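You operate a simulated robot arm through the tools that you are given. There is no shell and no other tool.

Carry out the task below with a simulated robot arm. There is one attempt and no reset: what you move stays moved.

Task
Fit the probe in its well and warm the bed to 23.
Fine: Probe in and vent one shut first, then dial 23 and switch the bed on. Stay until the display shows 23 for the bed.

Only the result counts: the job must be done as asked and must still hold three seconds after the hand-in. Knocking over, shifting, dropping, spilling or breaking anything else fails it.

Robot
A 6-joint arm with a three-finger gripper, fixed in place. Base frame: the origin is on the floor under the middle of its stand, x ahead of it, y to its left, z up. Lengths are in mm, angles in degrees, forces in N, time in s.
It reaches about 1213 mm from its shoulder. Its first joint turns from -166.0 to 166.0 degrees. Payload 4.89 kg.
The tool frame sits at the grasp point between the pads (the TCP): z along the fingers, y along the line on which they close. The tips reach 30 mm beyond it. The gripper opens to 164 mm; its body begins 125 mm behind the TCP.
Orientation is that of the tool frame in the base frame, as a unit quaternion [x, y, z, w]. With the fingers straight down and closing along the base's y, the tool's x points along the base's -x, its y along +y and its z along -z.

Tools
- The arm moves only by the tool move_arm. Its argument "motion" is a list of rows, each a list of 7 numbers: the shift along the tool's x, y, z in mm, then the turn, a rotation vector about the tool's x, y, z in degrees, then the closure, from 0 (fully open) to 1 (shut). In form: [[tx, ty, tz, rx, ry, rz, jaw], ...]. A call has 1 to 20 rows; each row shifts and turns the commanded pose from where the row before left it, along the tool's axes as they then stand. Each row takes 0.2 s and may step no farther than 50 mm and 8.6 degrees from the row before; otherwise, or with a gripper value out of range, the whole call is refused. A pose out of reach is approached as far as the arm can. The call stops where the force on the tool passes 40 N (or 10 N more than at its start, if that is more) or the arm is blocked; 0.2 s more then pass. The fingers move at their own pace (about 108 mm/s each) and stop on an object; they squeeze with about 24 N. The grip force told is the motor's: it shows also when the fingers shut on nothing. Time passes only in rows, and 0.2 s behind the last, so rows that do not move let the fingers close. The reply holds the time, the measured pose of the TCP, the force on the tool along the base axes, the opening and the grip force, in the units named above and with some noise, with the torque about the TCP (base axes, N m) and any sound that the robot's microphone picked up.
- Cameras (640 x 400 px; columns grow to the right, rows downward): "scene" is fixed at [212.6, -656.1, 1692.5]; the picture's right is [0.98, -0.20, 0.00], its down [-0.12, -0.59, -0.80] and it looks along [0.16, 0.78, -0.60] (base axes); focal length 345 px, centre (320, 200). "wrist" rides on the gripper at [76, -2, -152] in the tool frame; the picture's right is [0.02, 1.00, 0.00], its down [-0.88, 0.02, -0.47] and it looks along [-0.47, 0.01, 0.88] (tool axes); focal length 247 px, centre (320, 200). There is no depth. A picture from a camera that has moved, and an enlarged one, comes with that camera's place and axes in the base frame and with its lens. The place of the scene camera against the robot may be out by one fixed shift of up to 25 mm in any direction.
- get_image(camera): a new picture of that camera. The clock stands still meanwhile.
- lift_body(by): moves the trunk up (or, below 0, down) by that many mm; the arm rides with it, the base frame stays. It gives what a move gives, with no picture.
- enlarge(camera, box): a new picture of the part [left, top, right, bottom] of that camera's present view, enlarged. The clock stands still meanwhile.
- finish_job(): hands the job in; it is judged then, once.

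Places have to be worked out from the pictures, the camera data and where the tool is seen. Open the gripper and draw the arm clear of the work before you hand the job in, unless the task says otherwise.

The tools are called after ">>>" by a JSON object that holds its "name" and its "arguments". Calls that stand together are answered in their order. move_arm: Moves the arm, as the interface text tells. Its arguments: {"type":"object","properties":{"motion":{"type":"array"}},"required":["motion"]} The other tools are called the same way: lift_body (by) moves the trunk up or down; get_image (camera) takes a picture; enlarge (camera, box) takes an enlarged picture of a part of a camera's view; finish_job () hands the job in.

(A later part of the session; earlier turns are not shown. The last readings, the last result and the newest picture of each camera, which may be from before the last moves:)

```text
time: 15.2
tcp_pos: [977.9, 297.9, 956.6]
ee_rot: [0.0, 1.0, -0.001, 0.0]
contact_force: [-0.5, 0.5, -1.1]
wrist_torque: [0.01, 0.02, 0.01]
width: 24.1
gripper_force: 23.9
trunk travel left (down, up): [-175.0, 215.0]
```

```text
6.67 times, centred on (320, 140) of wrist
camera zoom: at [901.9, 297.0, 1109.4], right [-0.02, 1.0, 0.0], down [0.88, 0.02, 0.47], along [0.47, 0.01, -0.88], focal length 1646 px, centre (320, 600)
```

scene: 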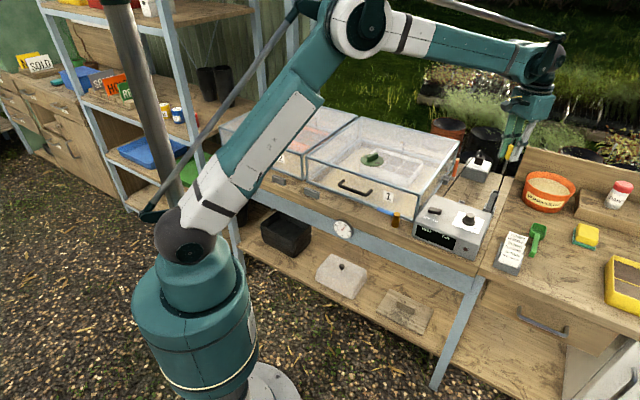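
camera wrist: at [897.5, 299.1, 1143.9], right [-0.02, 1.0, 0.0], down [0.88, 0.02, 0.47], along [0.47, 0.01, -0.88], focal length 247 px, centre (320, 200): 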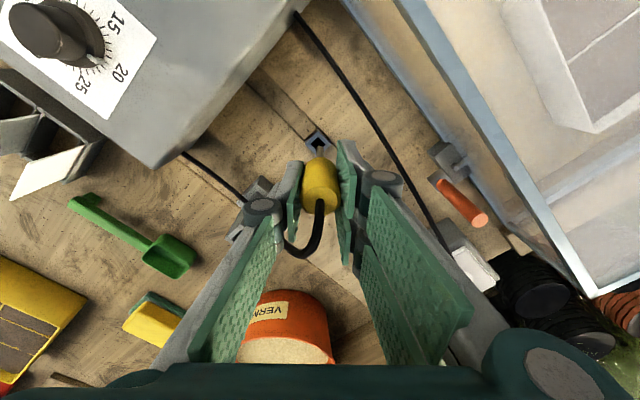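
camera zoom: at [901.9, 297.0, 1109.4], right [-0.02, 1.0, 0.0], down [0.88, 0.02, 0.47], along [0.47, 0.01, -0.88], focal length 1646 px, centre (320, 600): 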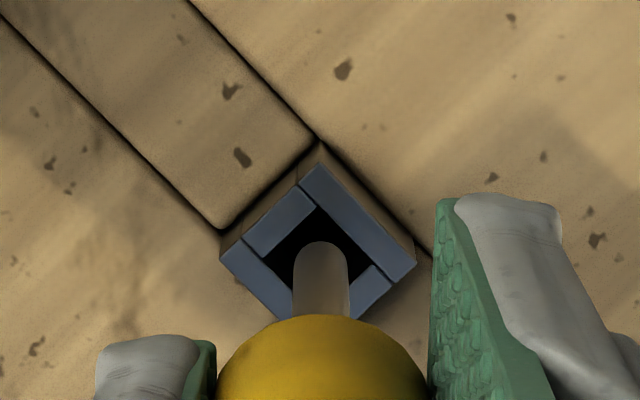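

Tip is at the mouth and centred within about 1 mm in both views. I push down slowly in small steps and watch the force.

>>> {"name": "move_arm", "arguments": {"motion": [[0, 0, 3, 0, 0, 0, 1], [0, 0, 3, 0, 0, 0, 1], [0, 0, 3, 0, 0, 0, 1], [0, 0, 3, 0, 0, 0, 1], [0, 0, 0, 0, 0, 0, 1]]}}

>>> {"name": "enlarge", "arguments": {"camera": "scene", "box": [445, 175, 485, 215]}}

>>> {"name": "enlarge", "arguments": {"camera": "wrist", "box": [290, 110, 350, 170]}}

```text
time: 16.4
tcp_pos: [978.1, 297.3, 945.9]
ee_rot: [0.0, 1.0, 0.0, 0.0]
contact_force: [0.1, 0.0, -0.9]
wrist_torque: [-0.01, 0.02, 0.01]
width: 24.1
gripper_force: 24.1
trunk travel left (down, up): [-175.0, 215.0]
```

```text
10.00 times, centred on (465, 195) of scene
camera zoom: at [212.6, -656.1, 1692.5], right [0.98, -0.2, 0.0], down [-0.12, -0.59, -0.8], along [0.16, 0.78, -0.6], focal length 3454 px, centre (-1130, 250)
```

zoom: 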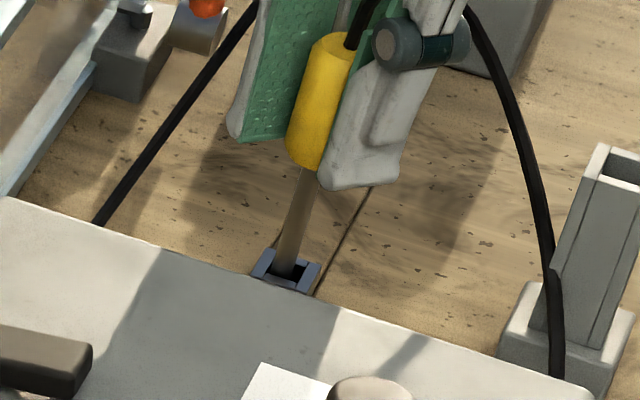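

```text
6.67 times, centred on (320, 140) of wrist
camera zoom: at [902.3, 296.7, 1097.5], right [-0.02, 1.0, 0.0], down [0.88, 0.02, 0.47], along [0.47, 0.01, -0.88], focal length 1646 px, centre (320, 600)
```

zoom: 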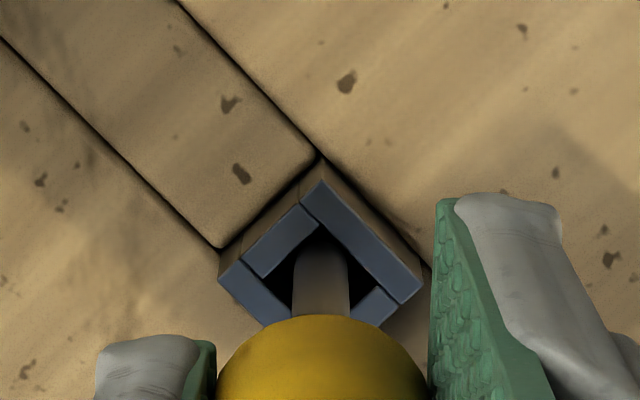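

The stem is entering the hole freely with no contact force. I continue down in small steps.

>>> {"name": "move_arm", "arguments": {"motion": [[0, 0, 4, 0, 0, 0, 1], [0, 0, 4, 0, 0, 0, 1], [0, 0, 4, 0, 0, 0, 1], [0, 0, 4, 0, 0, 0, 1], [0, 0, 4, 0, 0, 0, 1], [0, 0, 0, 0, 0, 0, 1]]}}

>>> {"name": "enlarge", "arguments": {"camera": "scene", "box": [445, 175, 485, 215]}}

>>> {"name": "enlarge", "arguments": {"camera": "wrist", "box": [290, 110, 350, 170]}}

```text
time: 17.8
tcp_pos: [977.7, 297.5, 924.7]
ee_rot: [0.0, 1.0, 0.001, 0.0]
contact_force: [0.4, -0.2, -1.2]
wrist_torque: [0.03, 0.03, 0.01]
width: 24.3
gripper_force: 24.1
trunk travel left (down, up): [-175.0, 215.0]
```

```text
10.00 times, centred on (465, 195) of scene
camera zoom: at [212.6, -656.1, 1692.5], right [0.98, -0.2, 0.0], down [-0.12, -0.59, -0.8], along [0.16, 0.78, -0.6], focal length 3454 px, centre (-1130, 250)
```

zoom: 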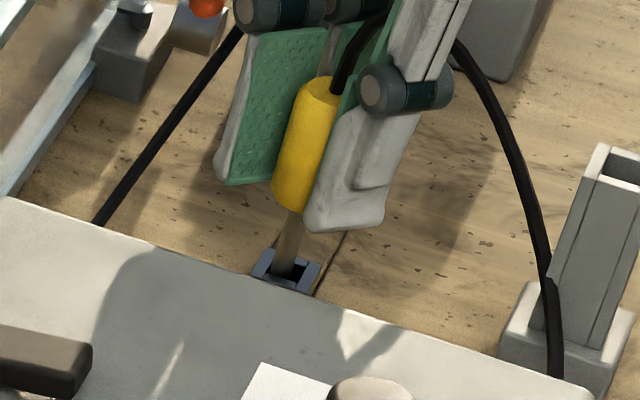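

```text
6.67 times, centred on (320, 140) of wrist
camera zoom: at [902.1, 296.9, 1077.3], right [-0.02, 1.0, 0.0], down [0.88, 0.02, 0.47], along [0.47, 0.01, -0.88], focal length 1646 px, centre (320, 600)
```

zoom: 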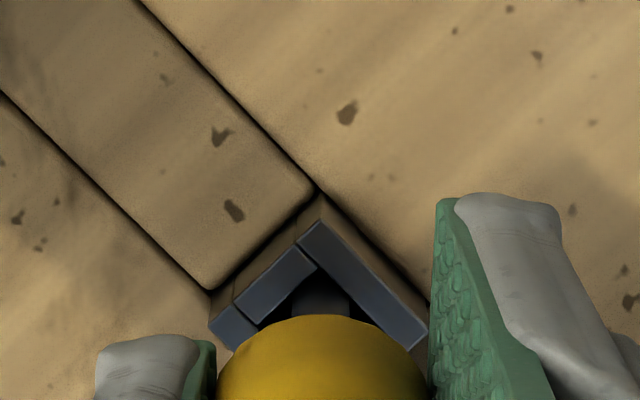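

Insertion proceeds without force; about 25 mm of stem still shows. I keep lowering 20 mm, then in finer steps.

>>> {"name": "move_arm", "arguments": {"motion": [[0, 0, 4, 0, 0, 0, 1], [0, 0, 4, 0, 0, 0, 1], [0, 0, 4, 0, 0, 0, 1], [0, 0, 4, 0, 0, 0, 1], [0, 0, 2, 0, 0, 0, 1], [0, 0, 0, 0, 0, 0, 1]]}}

>>> {"name": "enlarge", "arguments": {"camera": "scene", "box": [445, 175, 485, 215]}}

>>> {"name": "get_image", "arguments": {"camera": "wrist"}}

```text
time: 19.2
tcp_pos: [977.5, 298.1, 907.1]
ee_rot: [0.0, 1.0, 0.0, -0.001]
contact_force: [-0.4, -0.5, 0.1]
wrist_torque: [0.0, -0.01, 0.0]
width: 24.2
gripper_force: 24.0
trunk travel left (down, up): [-175.0, 215.0]
```

```text
10.00 times, centred on (465, 195) of scene
camera zoom: at [212.6, -656.1, 1692.5], right [0.98, -0.2, 0.0], down [-0.12, -0.59, -0.8], along [0.16, 0.78, -0.6], focal length 3454 px, centre (-1130, 250)
```

zoom: 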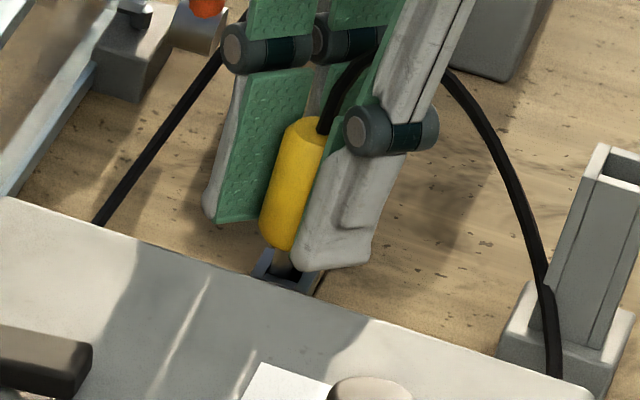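

```text
taken
camera wrist: at [901.4, 296.7, 1059.1], right [-0.02, 1.0, 0.0], down [0.88, 0.02, 0.47], along [0.47, 0.01, -0.88], focal length 247 px, centre (320, 200)
```

wrist: 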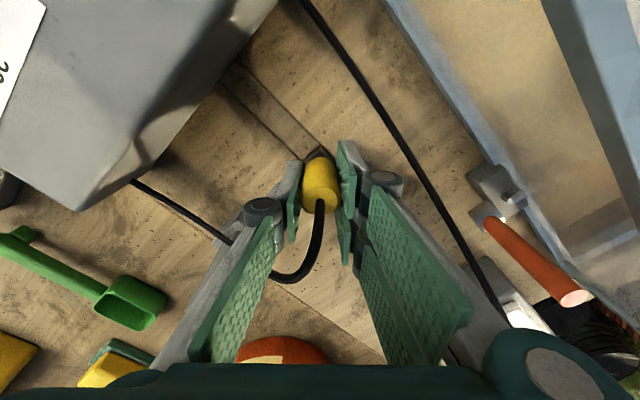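

Roughly 8–10 mm remain. I lower in 2 mm steps until it seats.

>>> {"name": "move_arm", "arguments": {"motion": [[0, 0, 2, 0, 0, 0, 1], [0, 0, 2, 0, 0, 0, 1], [0, 0, 2, 0, 0, 0, 1], [0, 0, 2, 0, 0, 0, 1], [0, 0, 0, 0, 0, 0, 1]]}}

>>> {"name": "enlarge", "arguments": {"camera": "scene", "box": [445, 175, 485, 215]}}

```text
time: 20.4
tcp_pos: [978.1, 298.2, 900.1]
ee_rot: [0.001, 1.0, 0.0, 0.0]
contact_force: [-0.1, 0.2, -0.2]
wrist_torque: [0.0, 0.03, 0.02]
width: 24.3
gripper_force: 23.8
trunk travel left (down, up): [-175.0, 215.0]
```

```text
10.00 times, centred on (465, 195) of scene
camera zoom: at [212.6, -656.1, 1692.5], right [0.98, -0.2, 0.0], down [-0.12, -0.59, -0.8], along [0.16, 0.78, -0.6], focal length 3454 px, centre (-1130, 250)
```

zoom: 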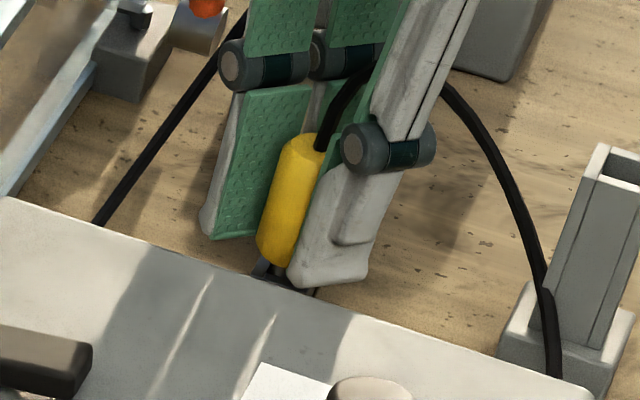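

Still no seating force; a sliver of stem remains. I continue in 1.5 mm steps.

>>> {"name": "move_arm", "arguments": {"motion": [[0, 0, 1.5, 0, 0, 0, 1], [0, 0, 1.5, 0, 0, 0, 1], [0, 0, 1.5, 0, 0, 0, 1], [0, 0, 1.5, 0, 0, 0, 1], [0, 0, 0, 0, 0, 0, 1]]}}

>>> {"name": "enlarge", "arguments": {"camera": "scene", "box": [445, 175, 485, 215]}}

>>> {"name": "enlarge", "arguments": {"camera": "wrist", "box": [280, 120, 360, 220]}}

```text
time: 21.6
tcp_pos: [977.4, 298.2, 893.9]
ee_rot: [0.0, 1.0, 0.001, 0.0]
contact_force: [0.3, 0.7, 0.5]
wrist_torque: [0.0, -0.01, 0.02]
width: 24.1
gripper_force: 24.3
trunk travel left (down, up): [-175.0, 215.0]
```

```text
10.00 times, centred on (465, 195) of scene
camera zoom: at [212.6, -656.1, 1692.5], right [0.98, -0.2, 0.0], down [-0.12, -0.59, -0.8], along [0.16, 0.78, -0.6], focal length 3454 px, centre (-1130, 250)
```

zoom: 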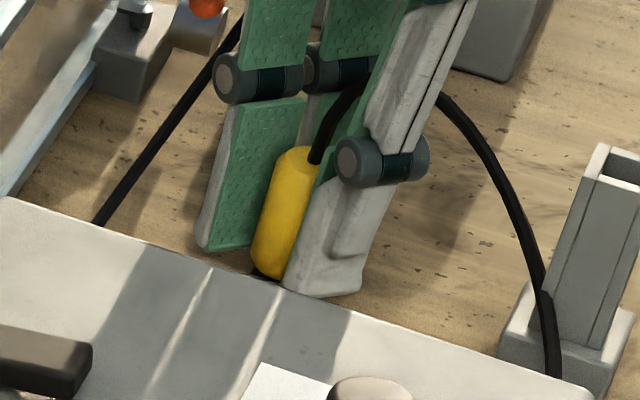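

```text
4.00 times, centred on (320, 170) of wrist
camera zoom: at [901.6, 296.5, 1045.3], right [-0.02, 1.0, 0.0], down [0.88, 0.02, 0.47], along [0.47, 0.01, -0.88], focal length 988 px, centre (320, 320)
```

zoom: 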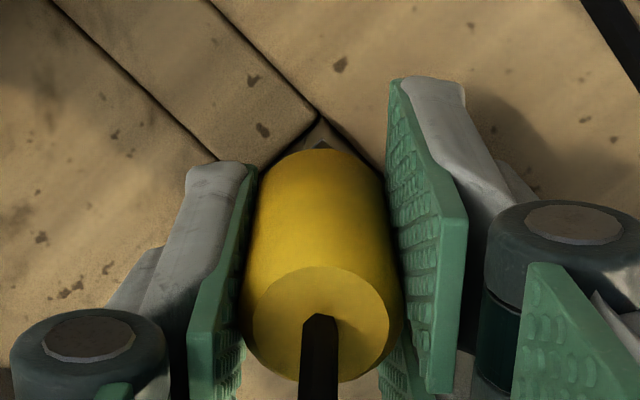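

The handle is nearly on the well rim. I go on until the force shows it has seated, in 1 mm steps.

>>> {"name": "move_arm", "arguments": {"motion": [[0, 0, 1, 0, 0, 0, 1], [0, 0, 1, 0, 0, 0, 1], [0, 0, 1, 0, 0, 0, 1], [0, 0, 1, 0, 0, 0, 1], [0, 0, 0, 0, 0, 0, 1]]}}

>>> {"name": "enlarge", "arguments": {"camera": "scene", "box": [445, 175, 485, 215]}}

```text
time: 22.8
tcp_pos: [976.7, 297.3, 891.0]
ee_rot: [0.0, 1.0, 0.0, 0.001]
contact_force: [1.5, -0.2, 19.7]
wrist_torque: [-0.01, 0.01, -0.08]
width: 24.2
gripper_force: 24.3
trunk travel left (down, up): [-175.0, 215.0]
```

```text
10.00 times, centred on (465, 195) of scene
camera zoom: at [212.6, -656.1, 1692.5], right [0.98, -0.2, 0.0], down [-0.12, -0.59, -0.8], along [0.16, 0.78, -0.6], focal length 3454 px, centre (-1130, 250)
```

zoom: 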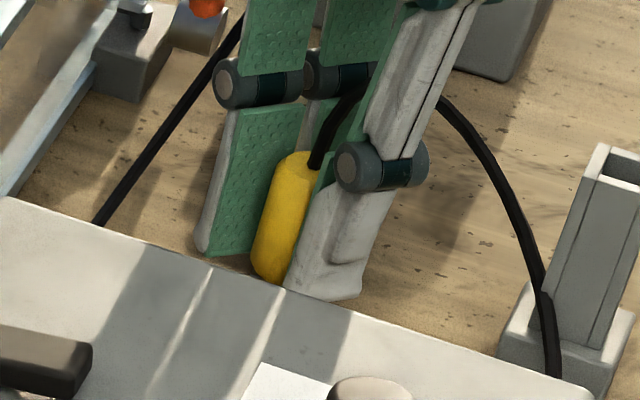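

19.7 N upward shows the probe is seated on the well rim. I release and withdraw straight up.

>>> {"name": "move_arm", "arguments": {"motion": [[0, 0, -1, 0, 0, 0, 0.8], [0, 0, 0, 0, 0, 0, 0.6], [0, 0, 0, 0, 0, 0, 0.55], [0, 0, 0, 0, 0, 0, 0.55], [0, 0, 0, 0, 0, 0, 0.55]]}}

>>> {"name": "get_image", "arguments": {"camera": "wrist"}}

```text
time: 24.0
tcp_pos: [977.5, 296.9, 891.8]
ee_rot: [0.0, 1.0, -0.001, 0.0]
contact_force: [0.2, 0.8, -0.4]
wrist_torque: [0.0, 0.0, 0.0]
width: 73.8
gripper_force: 0.1
trunk travel left (down, up): [-175.0, 215.0]
```

```text
taken
camera wrist: at [902.4, 296.4, 1042.8], right [-0.02, 1.0, 0.0], down [0.88, 0.02, 0.47], along [0.47, 0.01, -0.88], focal length 247 px, centre (320, 200)
```

wrist: 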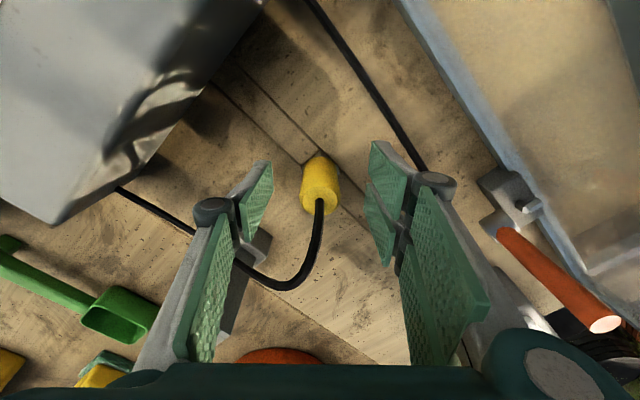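

The probe stays upright in the well. I raise the hand straight up with care for the cable.

>>> {"name": "move_arm", "arguments": {"motion": [[0, 0, -10, 0, 0, 0, 0.55], [0, 0, -15, 0, 0, 0, 0.55], [0, 0, -20, 0, 0, 0, 0.55], [0, 0, -25, 0, 0, 0, 0.55], [0, 0, -30, 0, 0, 0, 0.55], [0, 0, -40, 0, 0, 0, 0.55], [0, 0, -40, 0, 0, 0, 0.55], [0, 0, -40, 0, 0, 0, 0.55], [0, 0, 0, 0, 0, 0, 0.55]]}}

>>> {"name": "get_image", "arguments": {"camera": "wrist"}}

>>> {"name": "enlarge", "arguments": {"camera": "scene", "box": [400, 140, 520, 260]}}

```text
time: 26.0
tcp_pos: [976.0, 296.3, 1111.5]
ee_rot: [0.0, 1.0, 0.0, 0.0]
contact_force: [-0.3, 0.5, -0.2]
wrist_torque: [0.01, -0.05, -0.03]
width: 73.7
gripper_force: 0.1
trunk travel left (down, up): [-175.0, 215.0]
```

```text
taken
camera wrist: at [900.4, 295.4, 1263.2], right [-0.02, 1.0, 0.0], down [0.88, 0.02, 0.47], along [0.47, 0.01, -0.88], focal length 247 px, centre (320, 200)
```

wrist: 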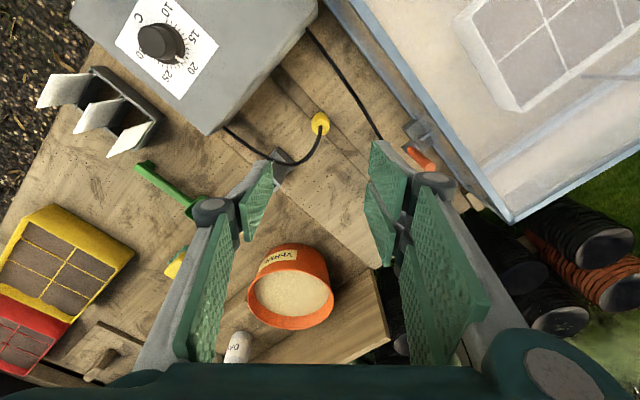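

```text
3.33 times, centred on (460, 200) of scene
camera zoom: at [212.6, -656.1, 1692.5], right [0.98, -0.2, 0.0], down [-0.12, -0.59, -0.8], along [0.16, 0.78, -0.6], focal length 1151 px, centre (-147, 200)
```

zoom: 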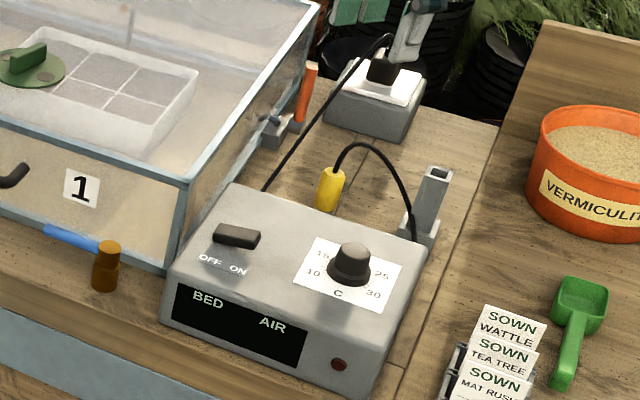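

Probe is in the well. Next the vent on lid 1: I move over the lid towards (651, 473), staying at z ≈ 1130.

>>> {"name": "move_arm", "arguments": {"motion": [[32, 17.5, -2, 0, 0, 0, 0.5], [32, 17.5, -2, 0, 0, 0, 0.4], [32, 17.5, -2, 0, 0, 0, 0.4], [32, 17.5, -2, 0, 0, 0, 0.4], [32, 17.5, -2, 0, 0, 0, 0.4], [32, 17.5, -2, 0, 0, 0, 0.4], [32, 17.5, -2, 0, 0, 0, 0.4], [32, 17.5, -2, 0, 0, 0, 0.4], [32, 17.5, -2, 0, 0, 0, 0.4], [32, 17.5, -2, 0, 0, 0, 0.4], [0, 0, 0, 0, 0, 0, 0.4]]}}

>>> {"name": "get_image", "arguments": {"camera": "wrist"}}

>>> {"name": "get_image", "arguments": {"camera": "scene"}}

```text
time: 28.4
tcp_pos: [657.7, 472.1, 1130.0]
ee_rot: [0.0, 1.0, 0.0, 0.0]
contact_force: [-1.3, -0.1, -0.3]
wrist_torque: [-0.05, -0.08, 0.01]
width: 98.4
gripper_force: 0.0
trunk travel left (down, up): [-175.0, 215.0]
```

```text
taken
camera wrist: at [583.4, 470.5, 1282.2], right [-0.02, 1.0, 0.0], down [0.88, 0.02, 0.47], along [0.47, 0.01, -0.88], focal length 247 px, centre (320, 200)
```

wrist: 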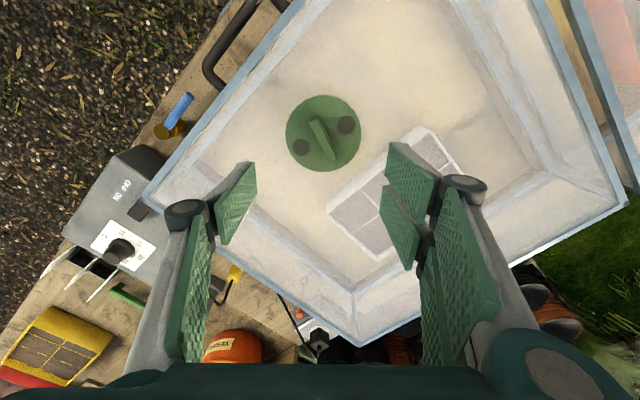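

```text
taken
```

scene: 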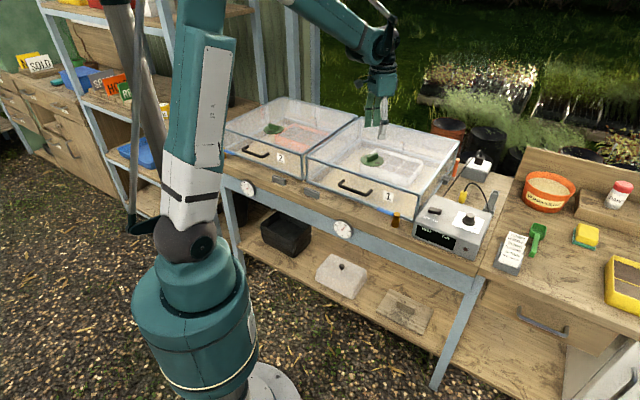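

>>> {"name": "enlarge", "arguments": {"camera": "wrist", "box": [270, 80, 380, 190]}}

>>> {"name": "enlarge", "arguments": {"camera": "scene", "box": [345, 140, 400, 180]}}

>>> {"name": "enlarge", "arguments": {"camera": "scene", "box": [255, 115, 295, 145]}}

```text
3.64 times, centred on (325, 135) of wrist
camera zoom: at [583.4, 470.5, 1282.2], right [-0.02, 1.0, 0.0], down [0.88, 0.02, 0.47], along [0.47, 0.01, -0.88], focal length 898 px, centre (302, 436)
```

zoom: 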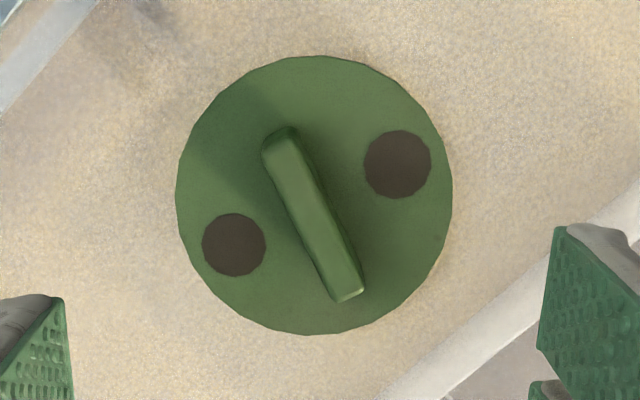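

```text
10.00 times, centred on (372, 160) of scene
camera zoom: at [212.6, -656.1, 1692.5], right [0.98, -0.2, 0.0], down [-0.12, -0.59, -0.8], along [0.16, 0.78, -0.6], focal length 3454 px, centre (-205, 600)
```

zoom: 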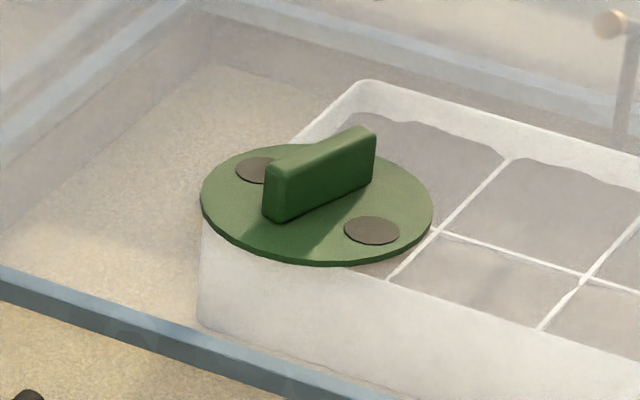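

```text
13.33 times, centred on (275, 130) of scene
camera zoom: at [212.6, -656.1, 1692.5], right [0.98, -0.2, 0.0], down [-0.12, -0.59, -0.8], along [0.16, 0.78, -0.6], focal length 4606 px, centre (920, 1133)
```

zoom: 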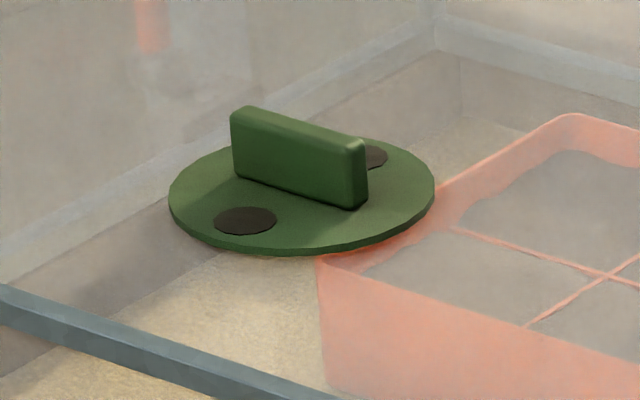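

Vent 1's bar lies ~22° from base x (about 67° from the lid's front edge), whereas vent 2's bar is parallel to its front edge. I look very closely at the vent holes to tell open from shut.

>>> {"name": "enlarge", "arguments": {"camera": "wrist", "box": [285, 115, 325, 155]}}

>>> {"name": "enlarge", "arguments": {"camera": "wrist", "box": [325, 100, 365, 140]}}

>>> {"name": "enlarge", "arguments": {"camera": "scene", "box": [262, 128, 286, 140]}}

>>> {"name": "enlarge", "arguments": {"camera": "scene", "box": [374, 155, 394, 170]}}

```text
10.00 times, centred on (305, 135) of wrist
camera zoom: at [583.4, 470.5, 1282.2], right [-0.02, 1.0, 0.0], down [0.88, 0.02, 0.47], along [0.47, 0.01, -0.88], focal length 2470 px, centre (470, 850)
```

zoom: 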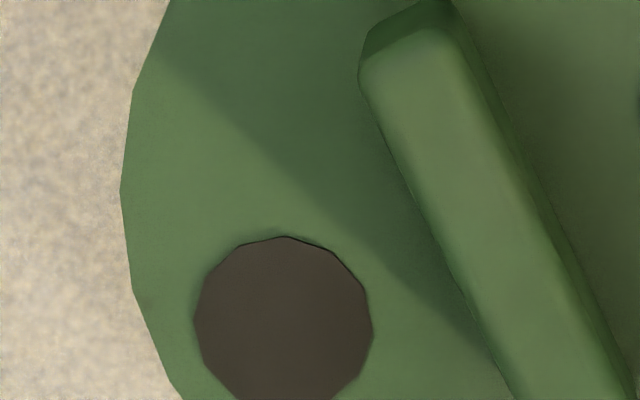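

```text
10.00 times, centred on (345, 120) of wrist
camera zoom: at [583.4, 470.5, 1282.2], right [-0.02, 1.0, 0.0], down [0.88, 0.02, 0.47], along [0.47, 0.01, -0.88], focal length 2470 px, centre (70, 1000)
```

zoom: 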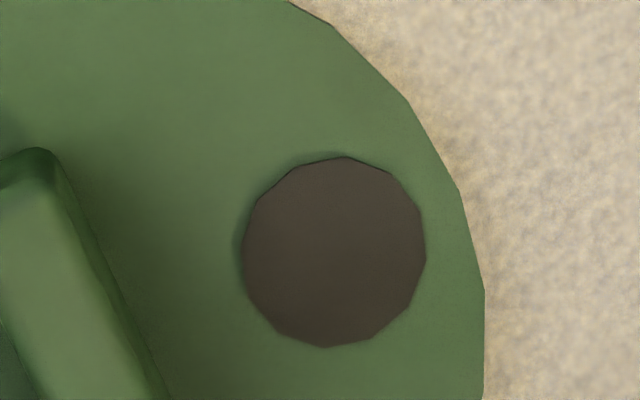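

```text
16.00 times, centred on (274, 134) of scene
camera zoom: at [212.6, -656.1, 1692.5], right [0.98, -0.2, 0.0], down [-0.12, -0.59, -0.8], along [0.16, 0.78, -0.6], focal length 5527 px, centre (1056, 1256)
```

zoom: 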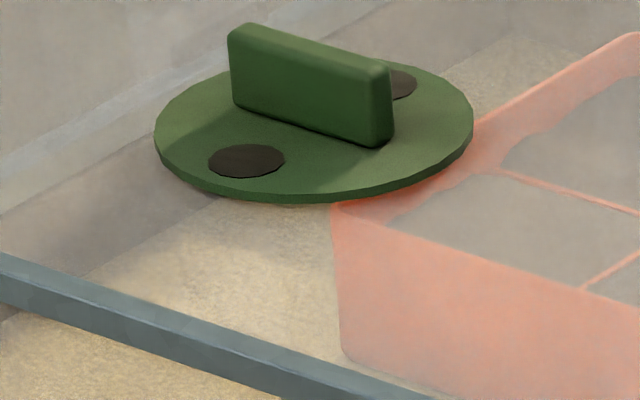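

```text
16.00 times, centred on (384, 162) of scene
camera zoom: at [212.6, -656.1, 1692.5], right [0.98, -0.2, 0.0], down [-0.12, -0.59, -0.8], along [0.16, 0.78, -0.6], focal length 5527 px, centre (-704, 800)
```

zoom: 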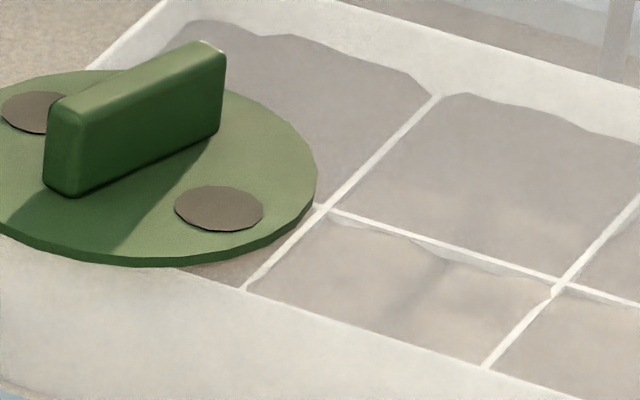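

The dark spots turn with the bar, so they tell nothing alone; vent 2 (bar square with its lid) is my reference for shut, and feeling for a stop will help confirm. Vent 1's bar is centred ≈ (652.5, 475.5), top z ≈ 1013, at ≈ 26° from x. I centre above it and yaw the gripper 26° so it closes across the bar.

>>> {"name": "move_arm", "arguments": {"motion": [[5, 3.4, 10, 0, 0, 0, 0.5], [0, 0, 10, 0, 0, -8, 0.6], [0, 0, 10, 0, 0, -8, 0.6], [0, 0, 10, 0, 0, -8, 0.6], [0, 0, 0, 0, 0, -2, 0.6], [0, 0, 0, 0, 0, 0, 0.6]]}}

>>> {"name": "get_image", "arguments": {"camera": "wrist"}}

>>> {"name": "enlarge", "arguments": {"camera": "wrist", "box": [260, 100, 380, 220]}}

```text
time: 29.8
tcp_pos: [653.7, 475.4, 1090.9]
ee_rot: [-0.225, 0.974, 0.0, 0.001]
contact_force: [0.2, 0.6, 0.8]
wrist_torque: [0.0, -0.03, -0.01]
width: 65.5
gripper_force: 0.1
trunk travel left (down, up): [-175.0, 215.0]
```

```text
taken
camera wrist: at [586.3, 441.0, 1242.9], right [-0.46, 0.89, 0.0], down [0.78, 0.4, 0.47], along [0.42, 0.22, -0.88], focal length 247 px, centre (320, 200)
```

wrist: 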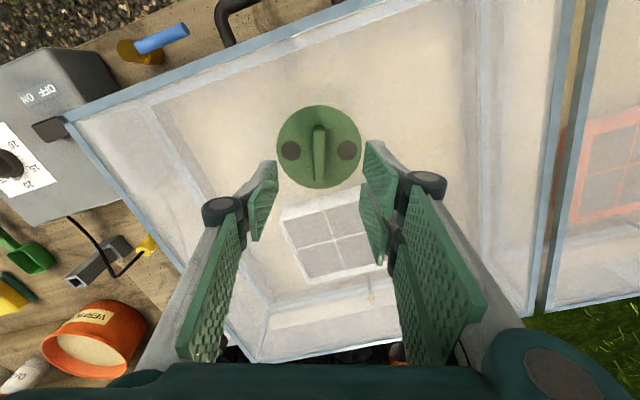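

```text
3.33 times, centred on (320, 160) of wrist
camera zoom: at [586.3, 441.0, 1242.9], right [-0.46, 0.89, 0.0], down [0.78, 0.4, 0.47], along [0.42, 0.22, -0.88], focal length 823 px, centre (320, 333)
```

zoom: 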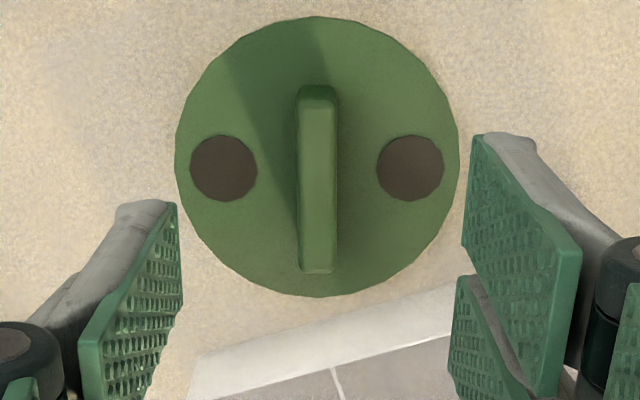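

The bar is now square between the pads. I lower so the tips straddle the bar (TCP z ≈ 1028) and close.

>>> {"name": "move_arm", "arguments": {"motion": [[0, -1, 20, 0, 0, 0, 0.6], [0, 0, 20, 0, 0, 0, 0.65], [0, 0, 15, 0, 0, 0, 0.7], [0, 0, 7, 0, 0, 0, 0.7], [0, 0, 0, 0, 0, 0, 0.7]]}}

>>> {"name": "get_image", "arguments": {"camera": "wrist"}}

>>> {"name": "enlarge", "arguments": {"camera": "scene", "box": [340, 100, 420, 180]}}

```text
time: 31.0
tcp_pos: [653.9, 474.7, 1029.3]
ee_rot: [-0.225, 0.974, 0.0, 0.0]
contact_force: [0.4, 0.2, 0.1]
wrist_torque: [0.0, 0.02, -0.01]
width: 49.1
gripper_force: 0.1
trunk travel left (down, up): [-175.0, 215.0]
```

```text
taken
camera wrist: at [586.6, 439.7, 1180.7], right [-0.46, 0.89, 0.0], down [0.78, 0.4, 0.47], along [0.42, 0.22, -0.88], focal length 247 px, centre (320, 200)
```

wrist: 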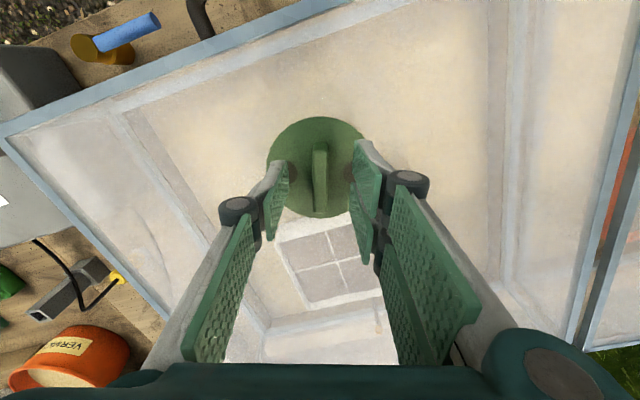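

```text
5.00 times, centred on (380, 140) of scene
camera zoom: at [212.6, -656.1, 1692.5], right [0.98, -0.2, 0.0], down [-0.12, -0.59, -0.8], along [0.16, 0.78, -0.6], focal length 1727 px, centre (20, 500)
```

zoom: 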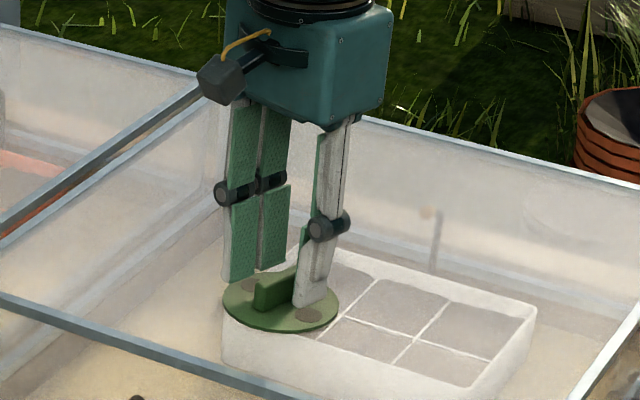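

The fingers straddle the bar just above the disc. I close on it.

>>> {"name": "move_arm", "arguments": {"motion": [[0, 0, 0, 0, 0, 0, 0.85], [0, 0, 0, 0, 0, 0, 0.95], [0, 0, 0, 0, 0, 0, 1], [0, 0, 0, 0, 0, 0, 1]]}}

>>> {"name": "enlarge", "arguments": {"camera": "wrist", "box": [260, 100, 380, 220]}}

>>> {"name": "enlarge", "arguments": {"camera": "scene", "box": [340, 110, 410, 180]}}

```text
time: 32.0
tcp_pos: [653.5, 474.7, 1029.8]
ee_rot: [-0.225, 0.974, 0.001, 0.0]
contact_force: [-1.5, 5.9, -0.4]
wrist_torque: [0.25, -0.06, -0.01]
width: 12.0
gripper_force: 45.4
trunk travel left (down, up): [-175.0, 215.0]
```

```text
3.33 times, centred on (320, 160) of wrist
camera zoom: at [586.4, 440.0, 1180.8], right [-0.46, 0.89, 0.0], down [0.78, 0.4, 0.47], along [0.42, 0.22, -0.88], focal length 823 px, centre (320, 333)
```

zoom: 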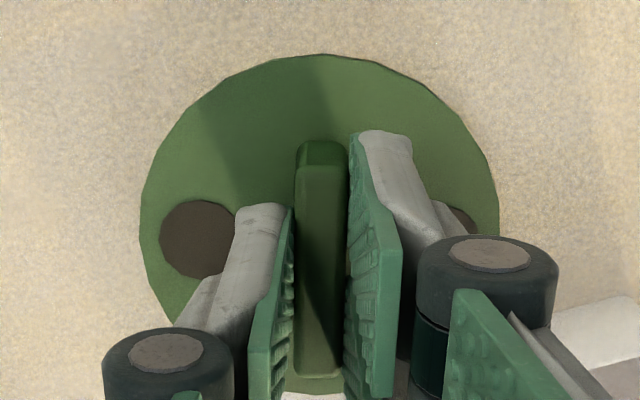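

```text
5.71 times, centred on (375, 145) of scene
camera zoom: at [212.6, -656.1, 1692.5], right [0.98, -0.2, 0.0], down [-0.12, -0.59, -0.8], along [0.16, 0.78, -0.6], focal length 1974 px, centre (6, 514)
```

zoom: 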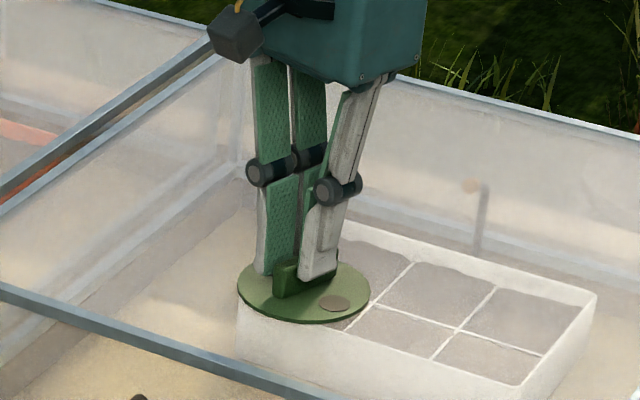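

Gripped firmly (12 mm). I turn a little clockwise (seen from above) towards parallel with the front edge, and watch the torque.

>>> {"name": "move_arm", "arguments": {"motion": [[0, 0, 0, 0, 0, 3, 1], [0, 0, 0, 0, 0, 3, 1], [0, 0, 0, 0, 0, 3, 1], [0, 0, 0, 0, 0, 0, 1]]}}

>>> {"name": "enlarge", "arguments": {"camera": "wrist", "box": [260, 100, 380, 220]}}

>>> {"name": "enlarge", "arguments": {"camera": "scene", "box": [340, 110, 410, 180]}}

```text
time: 33.0
tcp_pos: [653.5, 475.2, 1028.5]
ee_rot: [-0.148, 0.989, 0.0, 0.0]
contact_force: [-0.3, 5.3, 12.5]
wrist_torque: [0.07, 0.37, 0.04]
width: 11.7
gripper_force: 45.1
trunk travel left (down, up): [-175.0, 215.0]
```

```text
3.33 times, centred on (320, 160) of wrist
camera zoom: at [581.5, 451.5, 1180.7], right [-0.31, 0.95, 0.0], down [0.84, 0.28, 0.47], along [0.45, 0.15, -0.88], focal length 823 px, centre (320, 333)
```

zoom: 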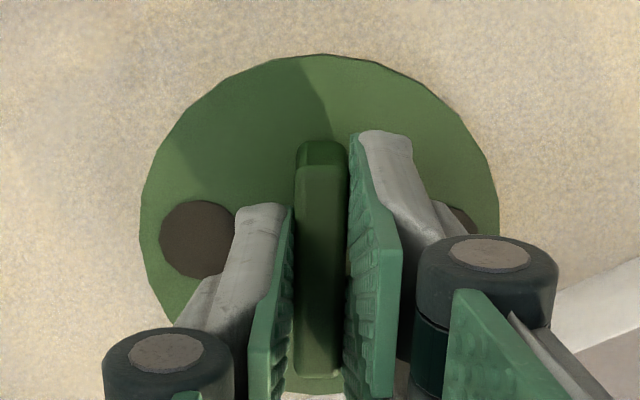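

```text
5.71 times, centred on (375, 145) of scene
camera zoom: at [212.6, -656.1, 1692.5], right [0.98, -0.2, 0.0], down [-0.12, -0.59, -0.8], along [0.16, 0.78, -0.6], focal length 1974 px, centre (6, 514)
```

zoom: 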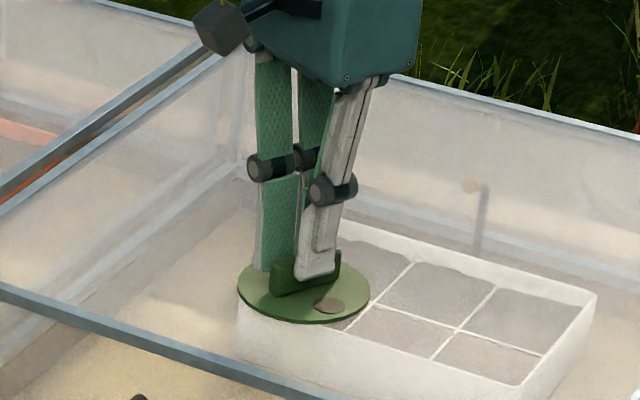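

The disc turned 9° with the hand, with almost no resistance. I continue clockwise in steps and keep an eye on the torque for a stop.

>>> {"name": "move_arm", "arguments": {"motion": [[0, 0, 0, 0, 0, 5, 1], [0, 0, 0, 0, 0, 5, 1], [0, 0, 0, 0, 0, 5, 1], [0, 0, 0, 0, 0, 5, 1], [0, 0, 0, 0, 0, 5, 1], [0, 0, 0, 0, 0, 0, 1]]}}

>>> {"name": "enlarge", "arguments": {"camera": "wrist", "box": [260, 100, 380, 220]}}

```text
time: 34.3
tcp_pos: [653.8, 475.7, 1028.3]
ee_rot: [0.068, 0.998, 0.001, 0.001]
contact_force: [-1.7, 3.4, 10.4]
wrist_torque: [0.31, 0.72, -0.01]
width: 12.1
gripper_force: 45.1
trunk travel left (down, up): [-175.0, 215.0]
stopped in row 6: the force on the tool passed its limit at 41 N (the readings are from after the stop); the commanded pose is now the measured one
```

```text
3.33 times, centred on (320, 160) of wrist
camera zoom: at [577.9, 485.0, 1180.6], right [0.12, 0.99, 0.0], down [0.87, -0.1, 0.47], along [0.47, -0.05, -0.88], focal length 823 px, centre (320, 333)
```

zoom: 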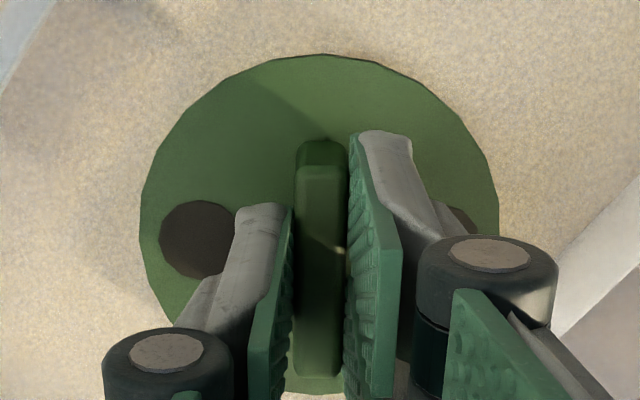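

It turned to 34° total before a force trip in a still row; the view shows the hand centred on the disc, and some upward load suggests the tips press the disc. I ease up 2 mm and continue with gentler steps.

>>> {"name": "move_arm", "arguments": {"motion": [[0, 0, -2, 0, 0, 0, 1], [0, 0, 0, 0, 0, 0, 1]]}}

```text
time: 34.9
tcp_pos: [653.3, 476.5, 1030.2]
ee_rot: [0.068, 0.998, 0.0, 0.0]
contact_force: [-4.7, 4.3, -8.3]
wrist_torque: [0.25, 1.5, -0.02]
width: 11.8
gripper_force: 44.9
trunk travel left (down, up): [-175.0, 215.0]
```

>>> {"name": "move_arm", "arguments": {"motion": [[0, 0, 0.5, 0, 0, 3, 1], [0, 0, 0, 0, 0, 3, 1], [0, 0, 0, 0, 0, 3, 1], [0, 0, 0, 0, 0, 3, 1], [0, 0, 0, 0, 0, 3, 1], [0, 0, 0, 0, 0, 0, 1]]}}

>>> {"name": "enlarge", "arguments": {"camera": "wrist", "box": [260, 100, 380, 220]}}

>>> {"name": "enlarge", "arguments": {"camera": "scene", "box": [340, 110, 410, 180]}}

```text
time: 36.3
tcp_pos: [654.3, 475.9, 1029.5]
ee_rot: [0.198, 0.98, 0.0, 0.002]
contact_force: [2.7, 15.3, -4.7]
wrist_torque: [-0.08, -1.31, 0.03]
width: 11.6
gripper_force: 44.7
trunk travel left (down, up): [-175.0, 215.0]
```

```text
3.33 times, centred on (320, 160) of wrist
camera zoom: at [583.3, 505.4, 1181.6], right [0.37, 0.93, 0.0], down [0.82, -0.33, 0.47], along [0.44, -0.17, -0.88], focal length 823 px, centre (320, 333)
```

zoom: 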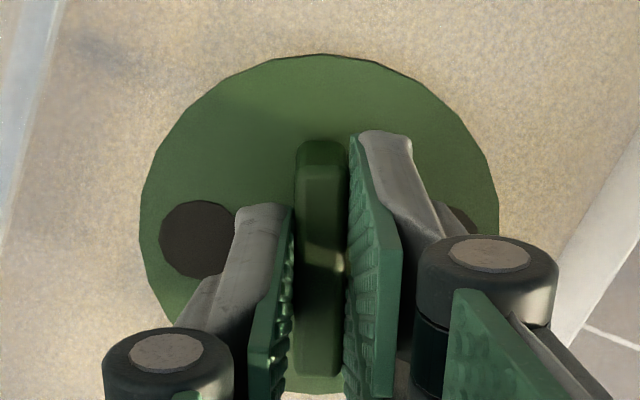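

```text
5.71 times, centred on (375, 145) of scene
camera zoom: at [212.6, -656.1, 1692.5], right [0.98, -0.2, 0.0], down [-0.12, -0.59, -0.8], along [0.16, 0.78, -0.6], focal length 1974 px, centre (6, 514)
```

zoom: 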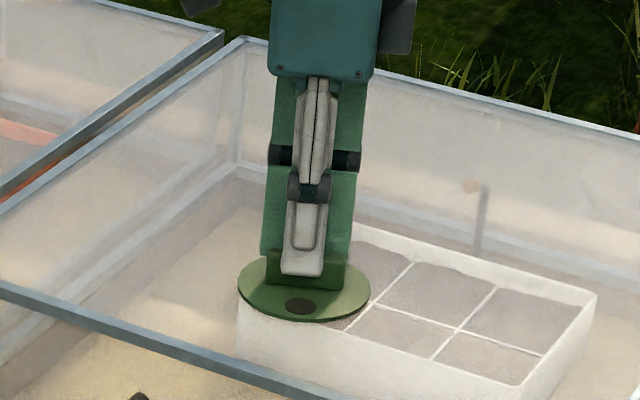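

Turning works, now at yaw −23° (49° of turn). I relieve the sideways load slightly and keep turning towards −45°.

>>> {"name": "move_arm", "arguments": {"motion": [[0, 0.8, 0, 0, 0, 3, 1], [0, 0, 0, 0, 0, 3, 1], [0, 0, 0, 0, 0, 3, 1], [0, 0, 0, 0, 0, 3, 1], [0, 0, 0, 0, 0, 0, 1]]}}

>>> {"name": "enlarge", "arguments": {"camera": "wrist", "box": [260, 100, 380, 220]}}

```text
time: 37.5
tcp_pos: [653.8, 478.5, 1029.5]
ee_rot: [0.3, 0.954, 0.0, 0.001]
contact_force: [0.2, 15.5, -7.6]
wrist_torque: [0.3, -0.12, 0.05]
width: 11.7
gripper_force: 44.9
trunk travel left (down, up): [-175.0, 215.0]
```

```text
3.33 times, centred on (320, 160) of wrist
camera zoom: at [591.1, 520.1, 1181.8], right [0.55, 0.83, 0.0], down [0.73, -0.49, 0.47], along [0.39, -0.26, -0.88], focal length 823 px, centre (320, 333)
```

zoom: 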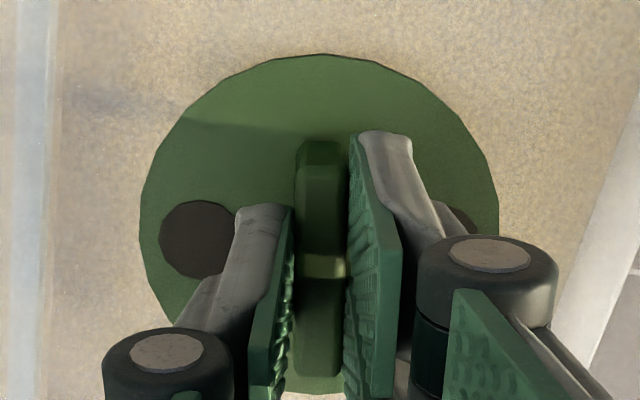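

Yaw −35° now. A steady 15 N sideways load remains, so I try a 1 mm relief shift in +y to see how the force responds before turning on.

>>> {"name": "move_arm", "arguments": {"motion": [[0.6, 0.8, 0, 0, 0, 0, 1], [0, 0, 0, 0, 0, 0, 1]]}}

>>> {"name": "get_image", "arguments": {"camera": "scene"}}

```text
time: 38.1
tcp_pos: [655.0, 477.3, 1029.4]
ee_rot: [0.3, 0.954, -0.001, 0.0]
contact_force: [1.0, 4.9, -6.8]
wrist_torque: [0.5, 0.61, 0.02]
width: 11.9
gripper_force: 45.0
trunk travel left (down, up): [-175.0, 215.0]
```

```text
taken
```

scene: 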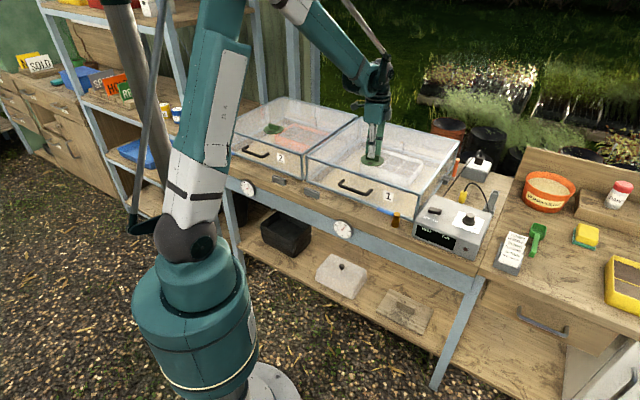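

A 1 mm shift dropped the load to 5 N, so the disc axis is fixed and the lid has not moved. I turn the remaining ~10°.

>>> {"name": "move_arm", "arguments": {"motion": [[0, 0, 0, 0, 0, 2.5, 1], [0, 0, 0, 0, 0, 2.5, 1], [0, 0, 0, 0, 0, 2.5, 1], [0, 0, 0, 0, 0, 0, 1]]}}

```text
time: 39.1
tcp_pos: [653.6, 477.1, 1029.7]
ee_rot: [0.362, 0.932, 0.0, 0.0]
contact_force: [9.3, 3.8, -8.2]
wrist_torque: [-0.74, -1.25, 0.01]
width: 11.9
gripper_force: 45.1
trunk travel left (down, up): [-175.0, 215.0]
```

At −42.4°, still no stop. I turn 3° more and check the pose lag and torque.

>>> {"name": "move_arm", "arguments": {"motion": [[-0.5, 0, 0, 0, 0, 1.5, 1], [0, 0, 0, 0, 0, 1.5, 1], [0, 0, 0, 0, 0, 0, 1]]}}

>>> {"name": "get_image", "arguments": {"camera": "wrist"}}

>>> {"name": "enlarge", "arguments": {"camera": "scene", "box": [340, 110, 410, 180]}}

```text
time: 39.9
tcp_pos: [653.9, 477.8, 1028.9]
ee_rot: [0.385, 0.923, 0.0, 0.0]
contact_force: [6.8, 6.3, -7.5]
wrist_torque: [-0.12, -0.48, 0.33]
width: 11.9
gripper_force: 45.3
trunk travel left (down, up): [-175.0, 215.0]
```

```text
taken
camera wrist: at [600.1, 531.1, 1181.5], right [0.7, 0.72, 0.0], down [0.63, -0.61, 0.47], along [0.34, -0.33, -0.88], focal length 247 px, centre (320, 200)
```

wrist: 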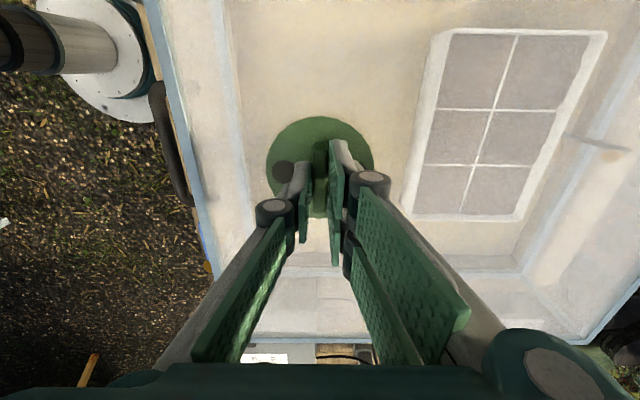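

```text
5.71 times, centred on (375, 145) of scene
camera zoom: at [212.6, -656.1, 1692.5], right [0.98, -0.2, 0.0], down [-0.12, -0.59, -0.8], along [0.16, 0.78, -0.6], focal length 1974 px, centre (6, 514)
```

zoom: 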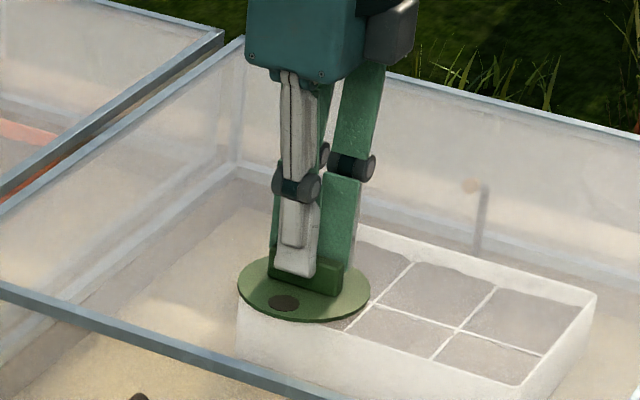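

Torque about z jumped from ~0.02 to 0.33 N·m as the bar came parallel with the front edge: this looks like the shut stop. I test it with 2° more.

>>> {"name": "move_arm", "arguments": {"motion": [[0, 0, 0, 0, 0, 1, 1], [0, 0, 0, 0, 0, 1, 1], [0, 0, 0, 0, 0, 0, 1]]}}

```text
time: 40.7
tcp_pos: [654.6, 478.1, 1028.8]
ee_rot: [0.402, 0.916, 0.0, 0.001]
contact_force: [3.1, 3.5, -6.7]
wrist_torque: [0.07, 0.02, 1.8]
width: 11.9
gripper_force: 45.5
trunk travel left (down, up): [-175.0, 215.0]
```

1.8 N·m against 2° confirms a hard stop: vent 1 is at its end, aligned like vent 2. I release the bar and rise.

>>> {"name": "move_arm", "arguments": {"motion": [[0, 0, 0, 0, 0, -1, 1], [0, 0, 0, 0, 0, 0, 0.85], [0, 0, 0, 0, 0, 0, 0.7], [0, 0, 0, 0, 0, 0, 0.6], [0, 0, -20, 0, 0, 0, 0.6], [0, 0, -30, 0, 0, 0, 0.6], [0, 0, -40, 0, 0, 0, 0.5], [0, 0, -30, 0, 0, 0, 0.5], [0, 0, 0, 0, 0, 0, 0.5]]}}

>>> {"name": "enlarge", "arguments": {"camera": "wrist", "box": [250, 80, 390, 220]}}

>>> {"name": "enlarge", "arguments": {"camera": "scene", "box": [345, 140, 400, 180]}}

>>> {"name": "get_image", "arguments": {"camera": "scene"}}

```text
time: 42.7
tcp_pos: [653.0, 475.4, 1150.2]
ee_rot: [0.392, 0.92, 0.001, 0.002]
contact_force: [-0.9, -0.8, -0.8]
wrist_torque: [0.05, -0.04, -0.02]
width: 82.0
gripper_force: 0.0
trunk travel left (down, up): [-175.0, 215.0]
```

```text
2.86 times, centred on (320, 150) of wrist
camera zoom: at [600.0, 530.2, 1301.5], right [0.71, 0.71, 0.0], down [0.62, -0.62, 0.47], along [0.34, -0.33, -0.88], focal length 706 px, centre (320, 343)
```

zoom: 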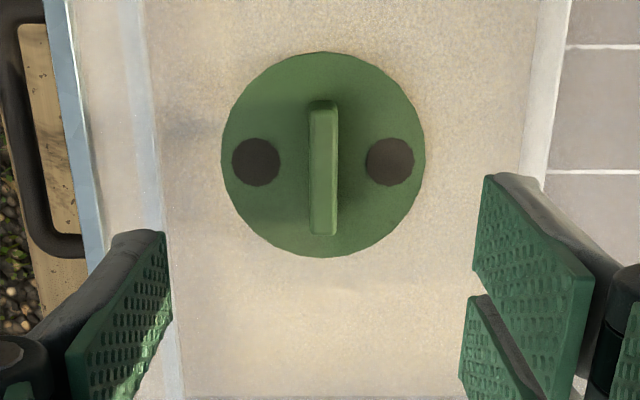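

```text
10.00 times, centred on (372, 160) of scene
camera zoom: at [212.6, -656.1, 1692.5], right [0.98, -0.2, 0.0], down [-0.12, -0.59, -0.8], along [0.16, 0.78, -0.6], focal length 3454 px, centre (-205, 600)
```

zoom: 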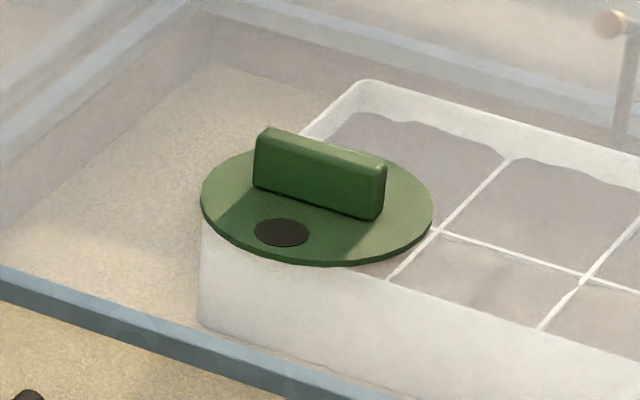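

```text
taken
```

scene: 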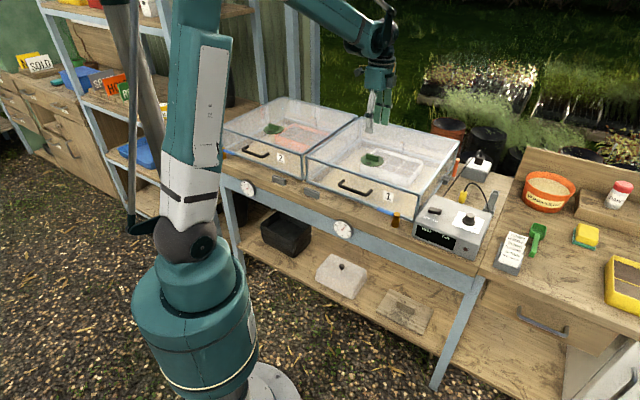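

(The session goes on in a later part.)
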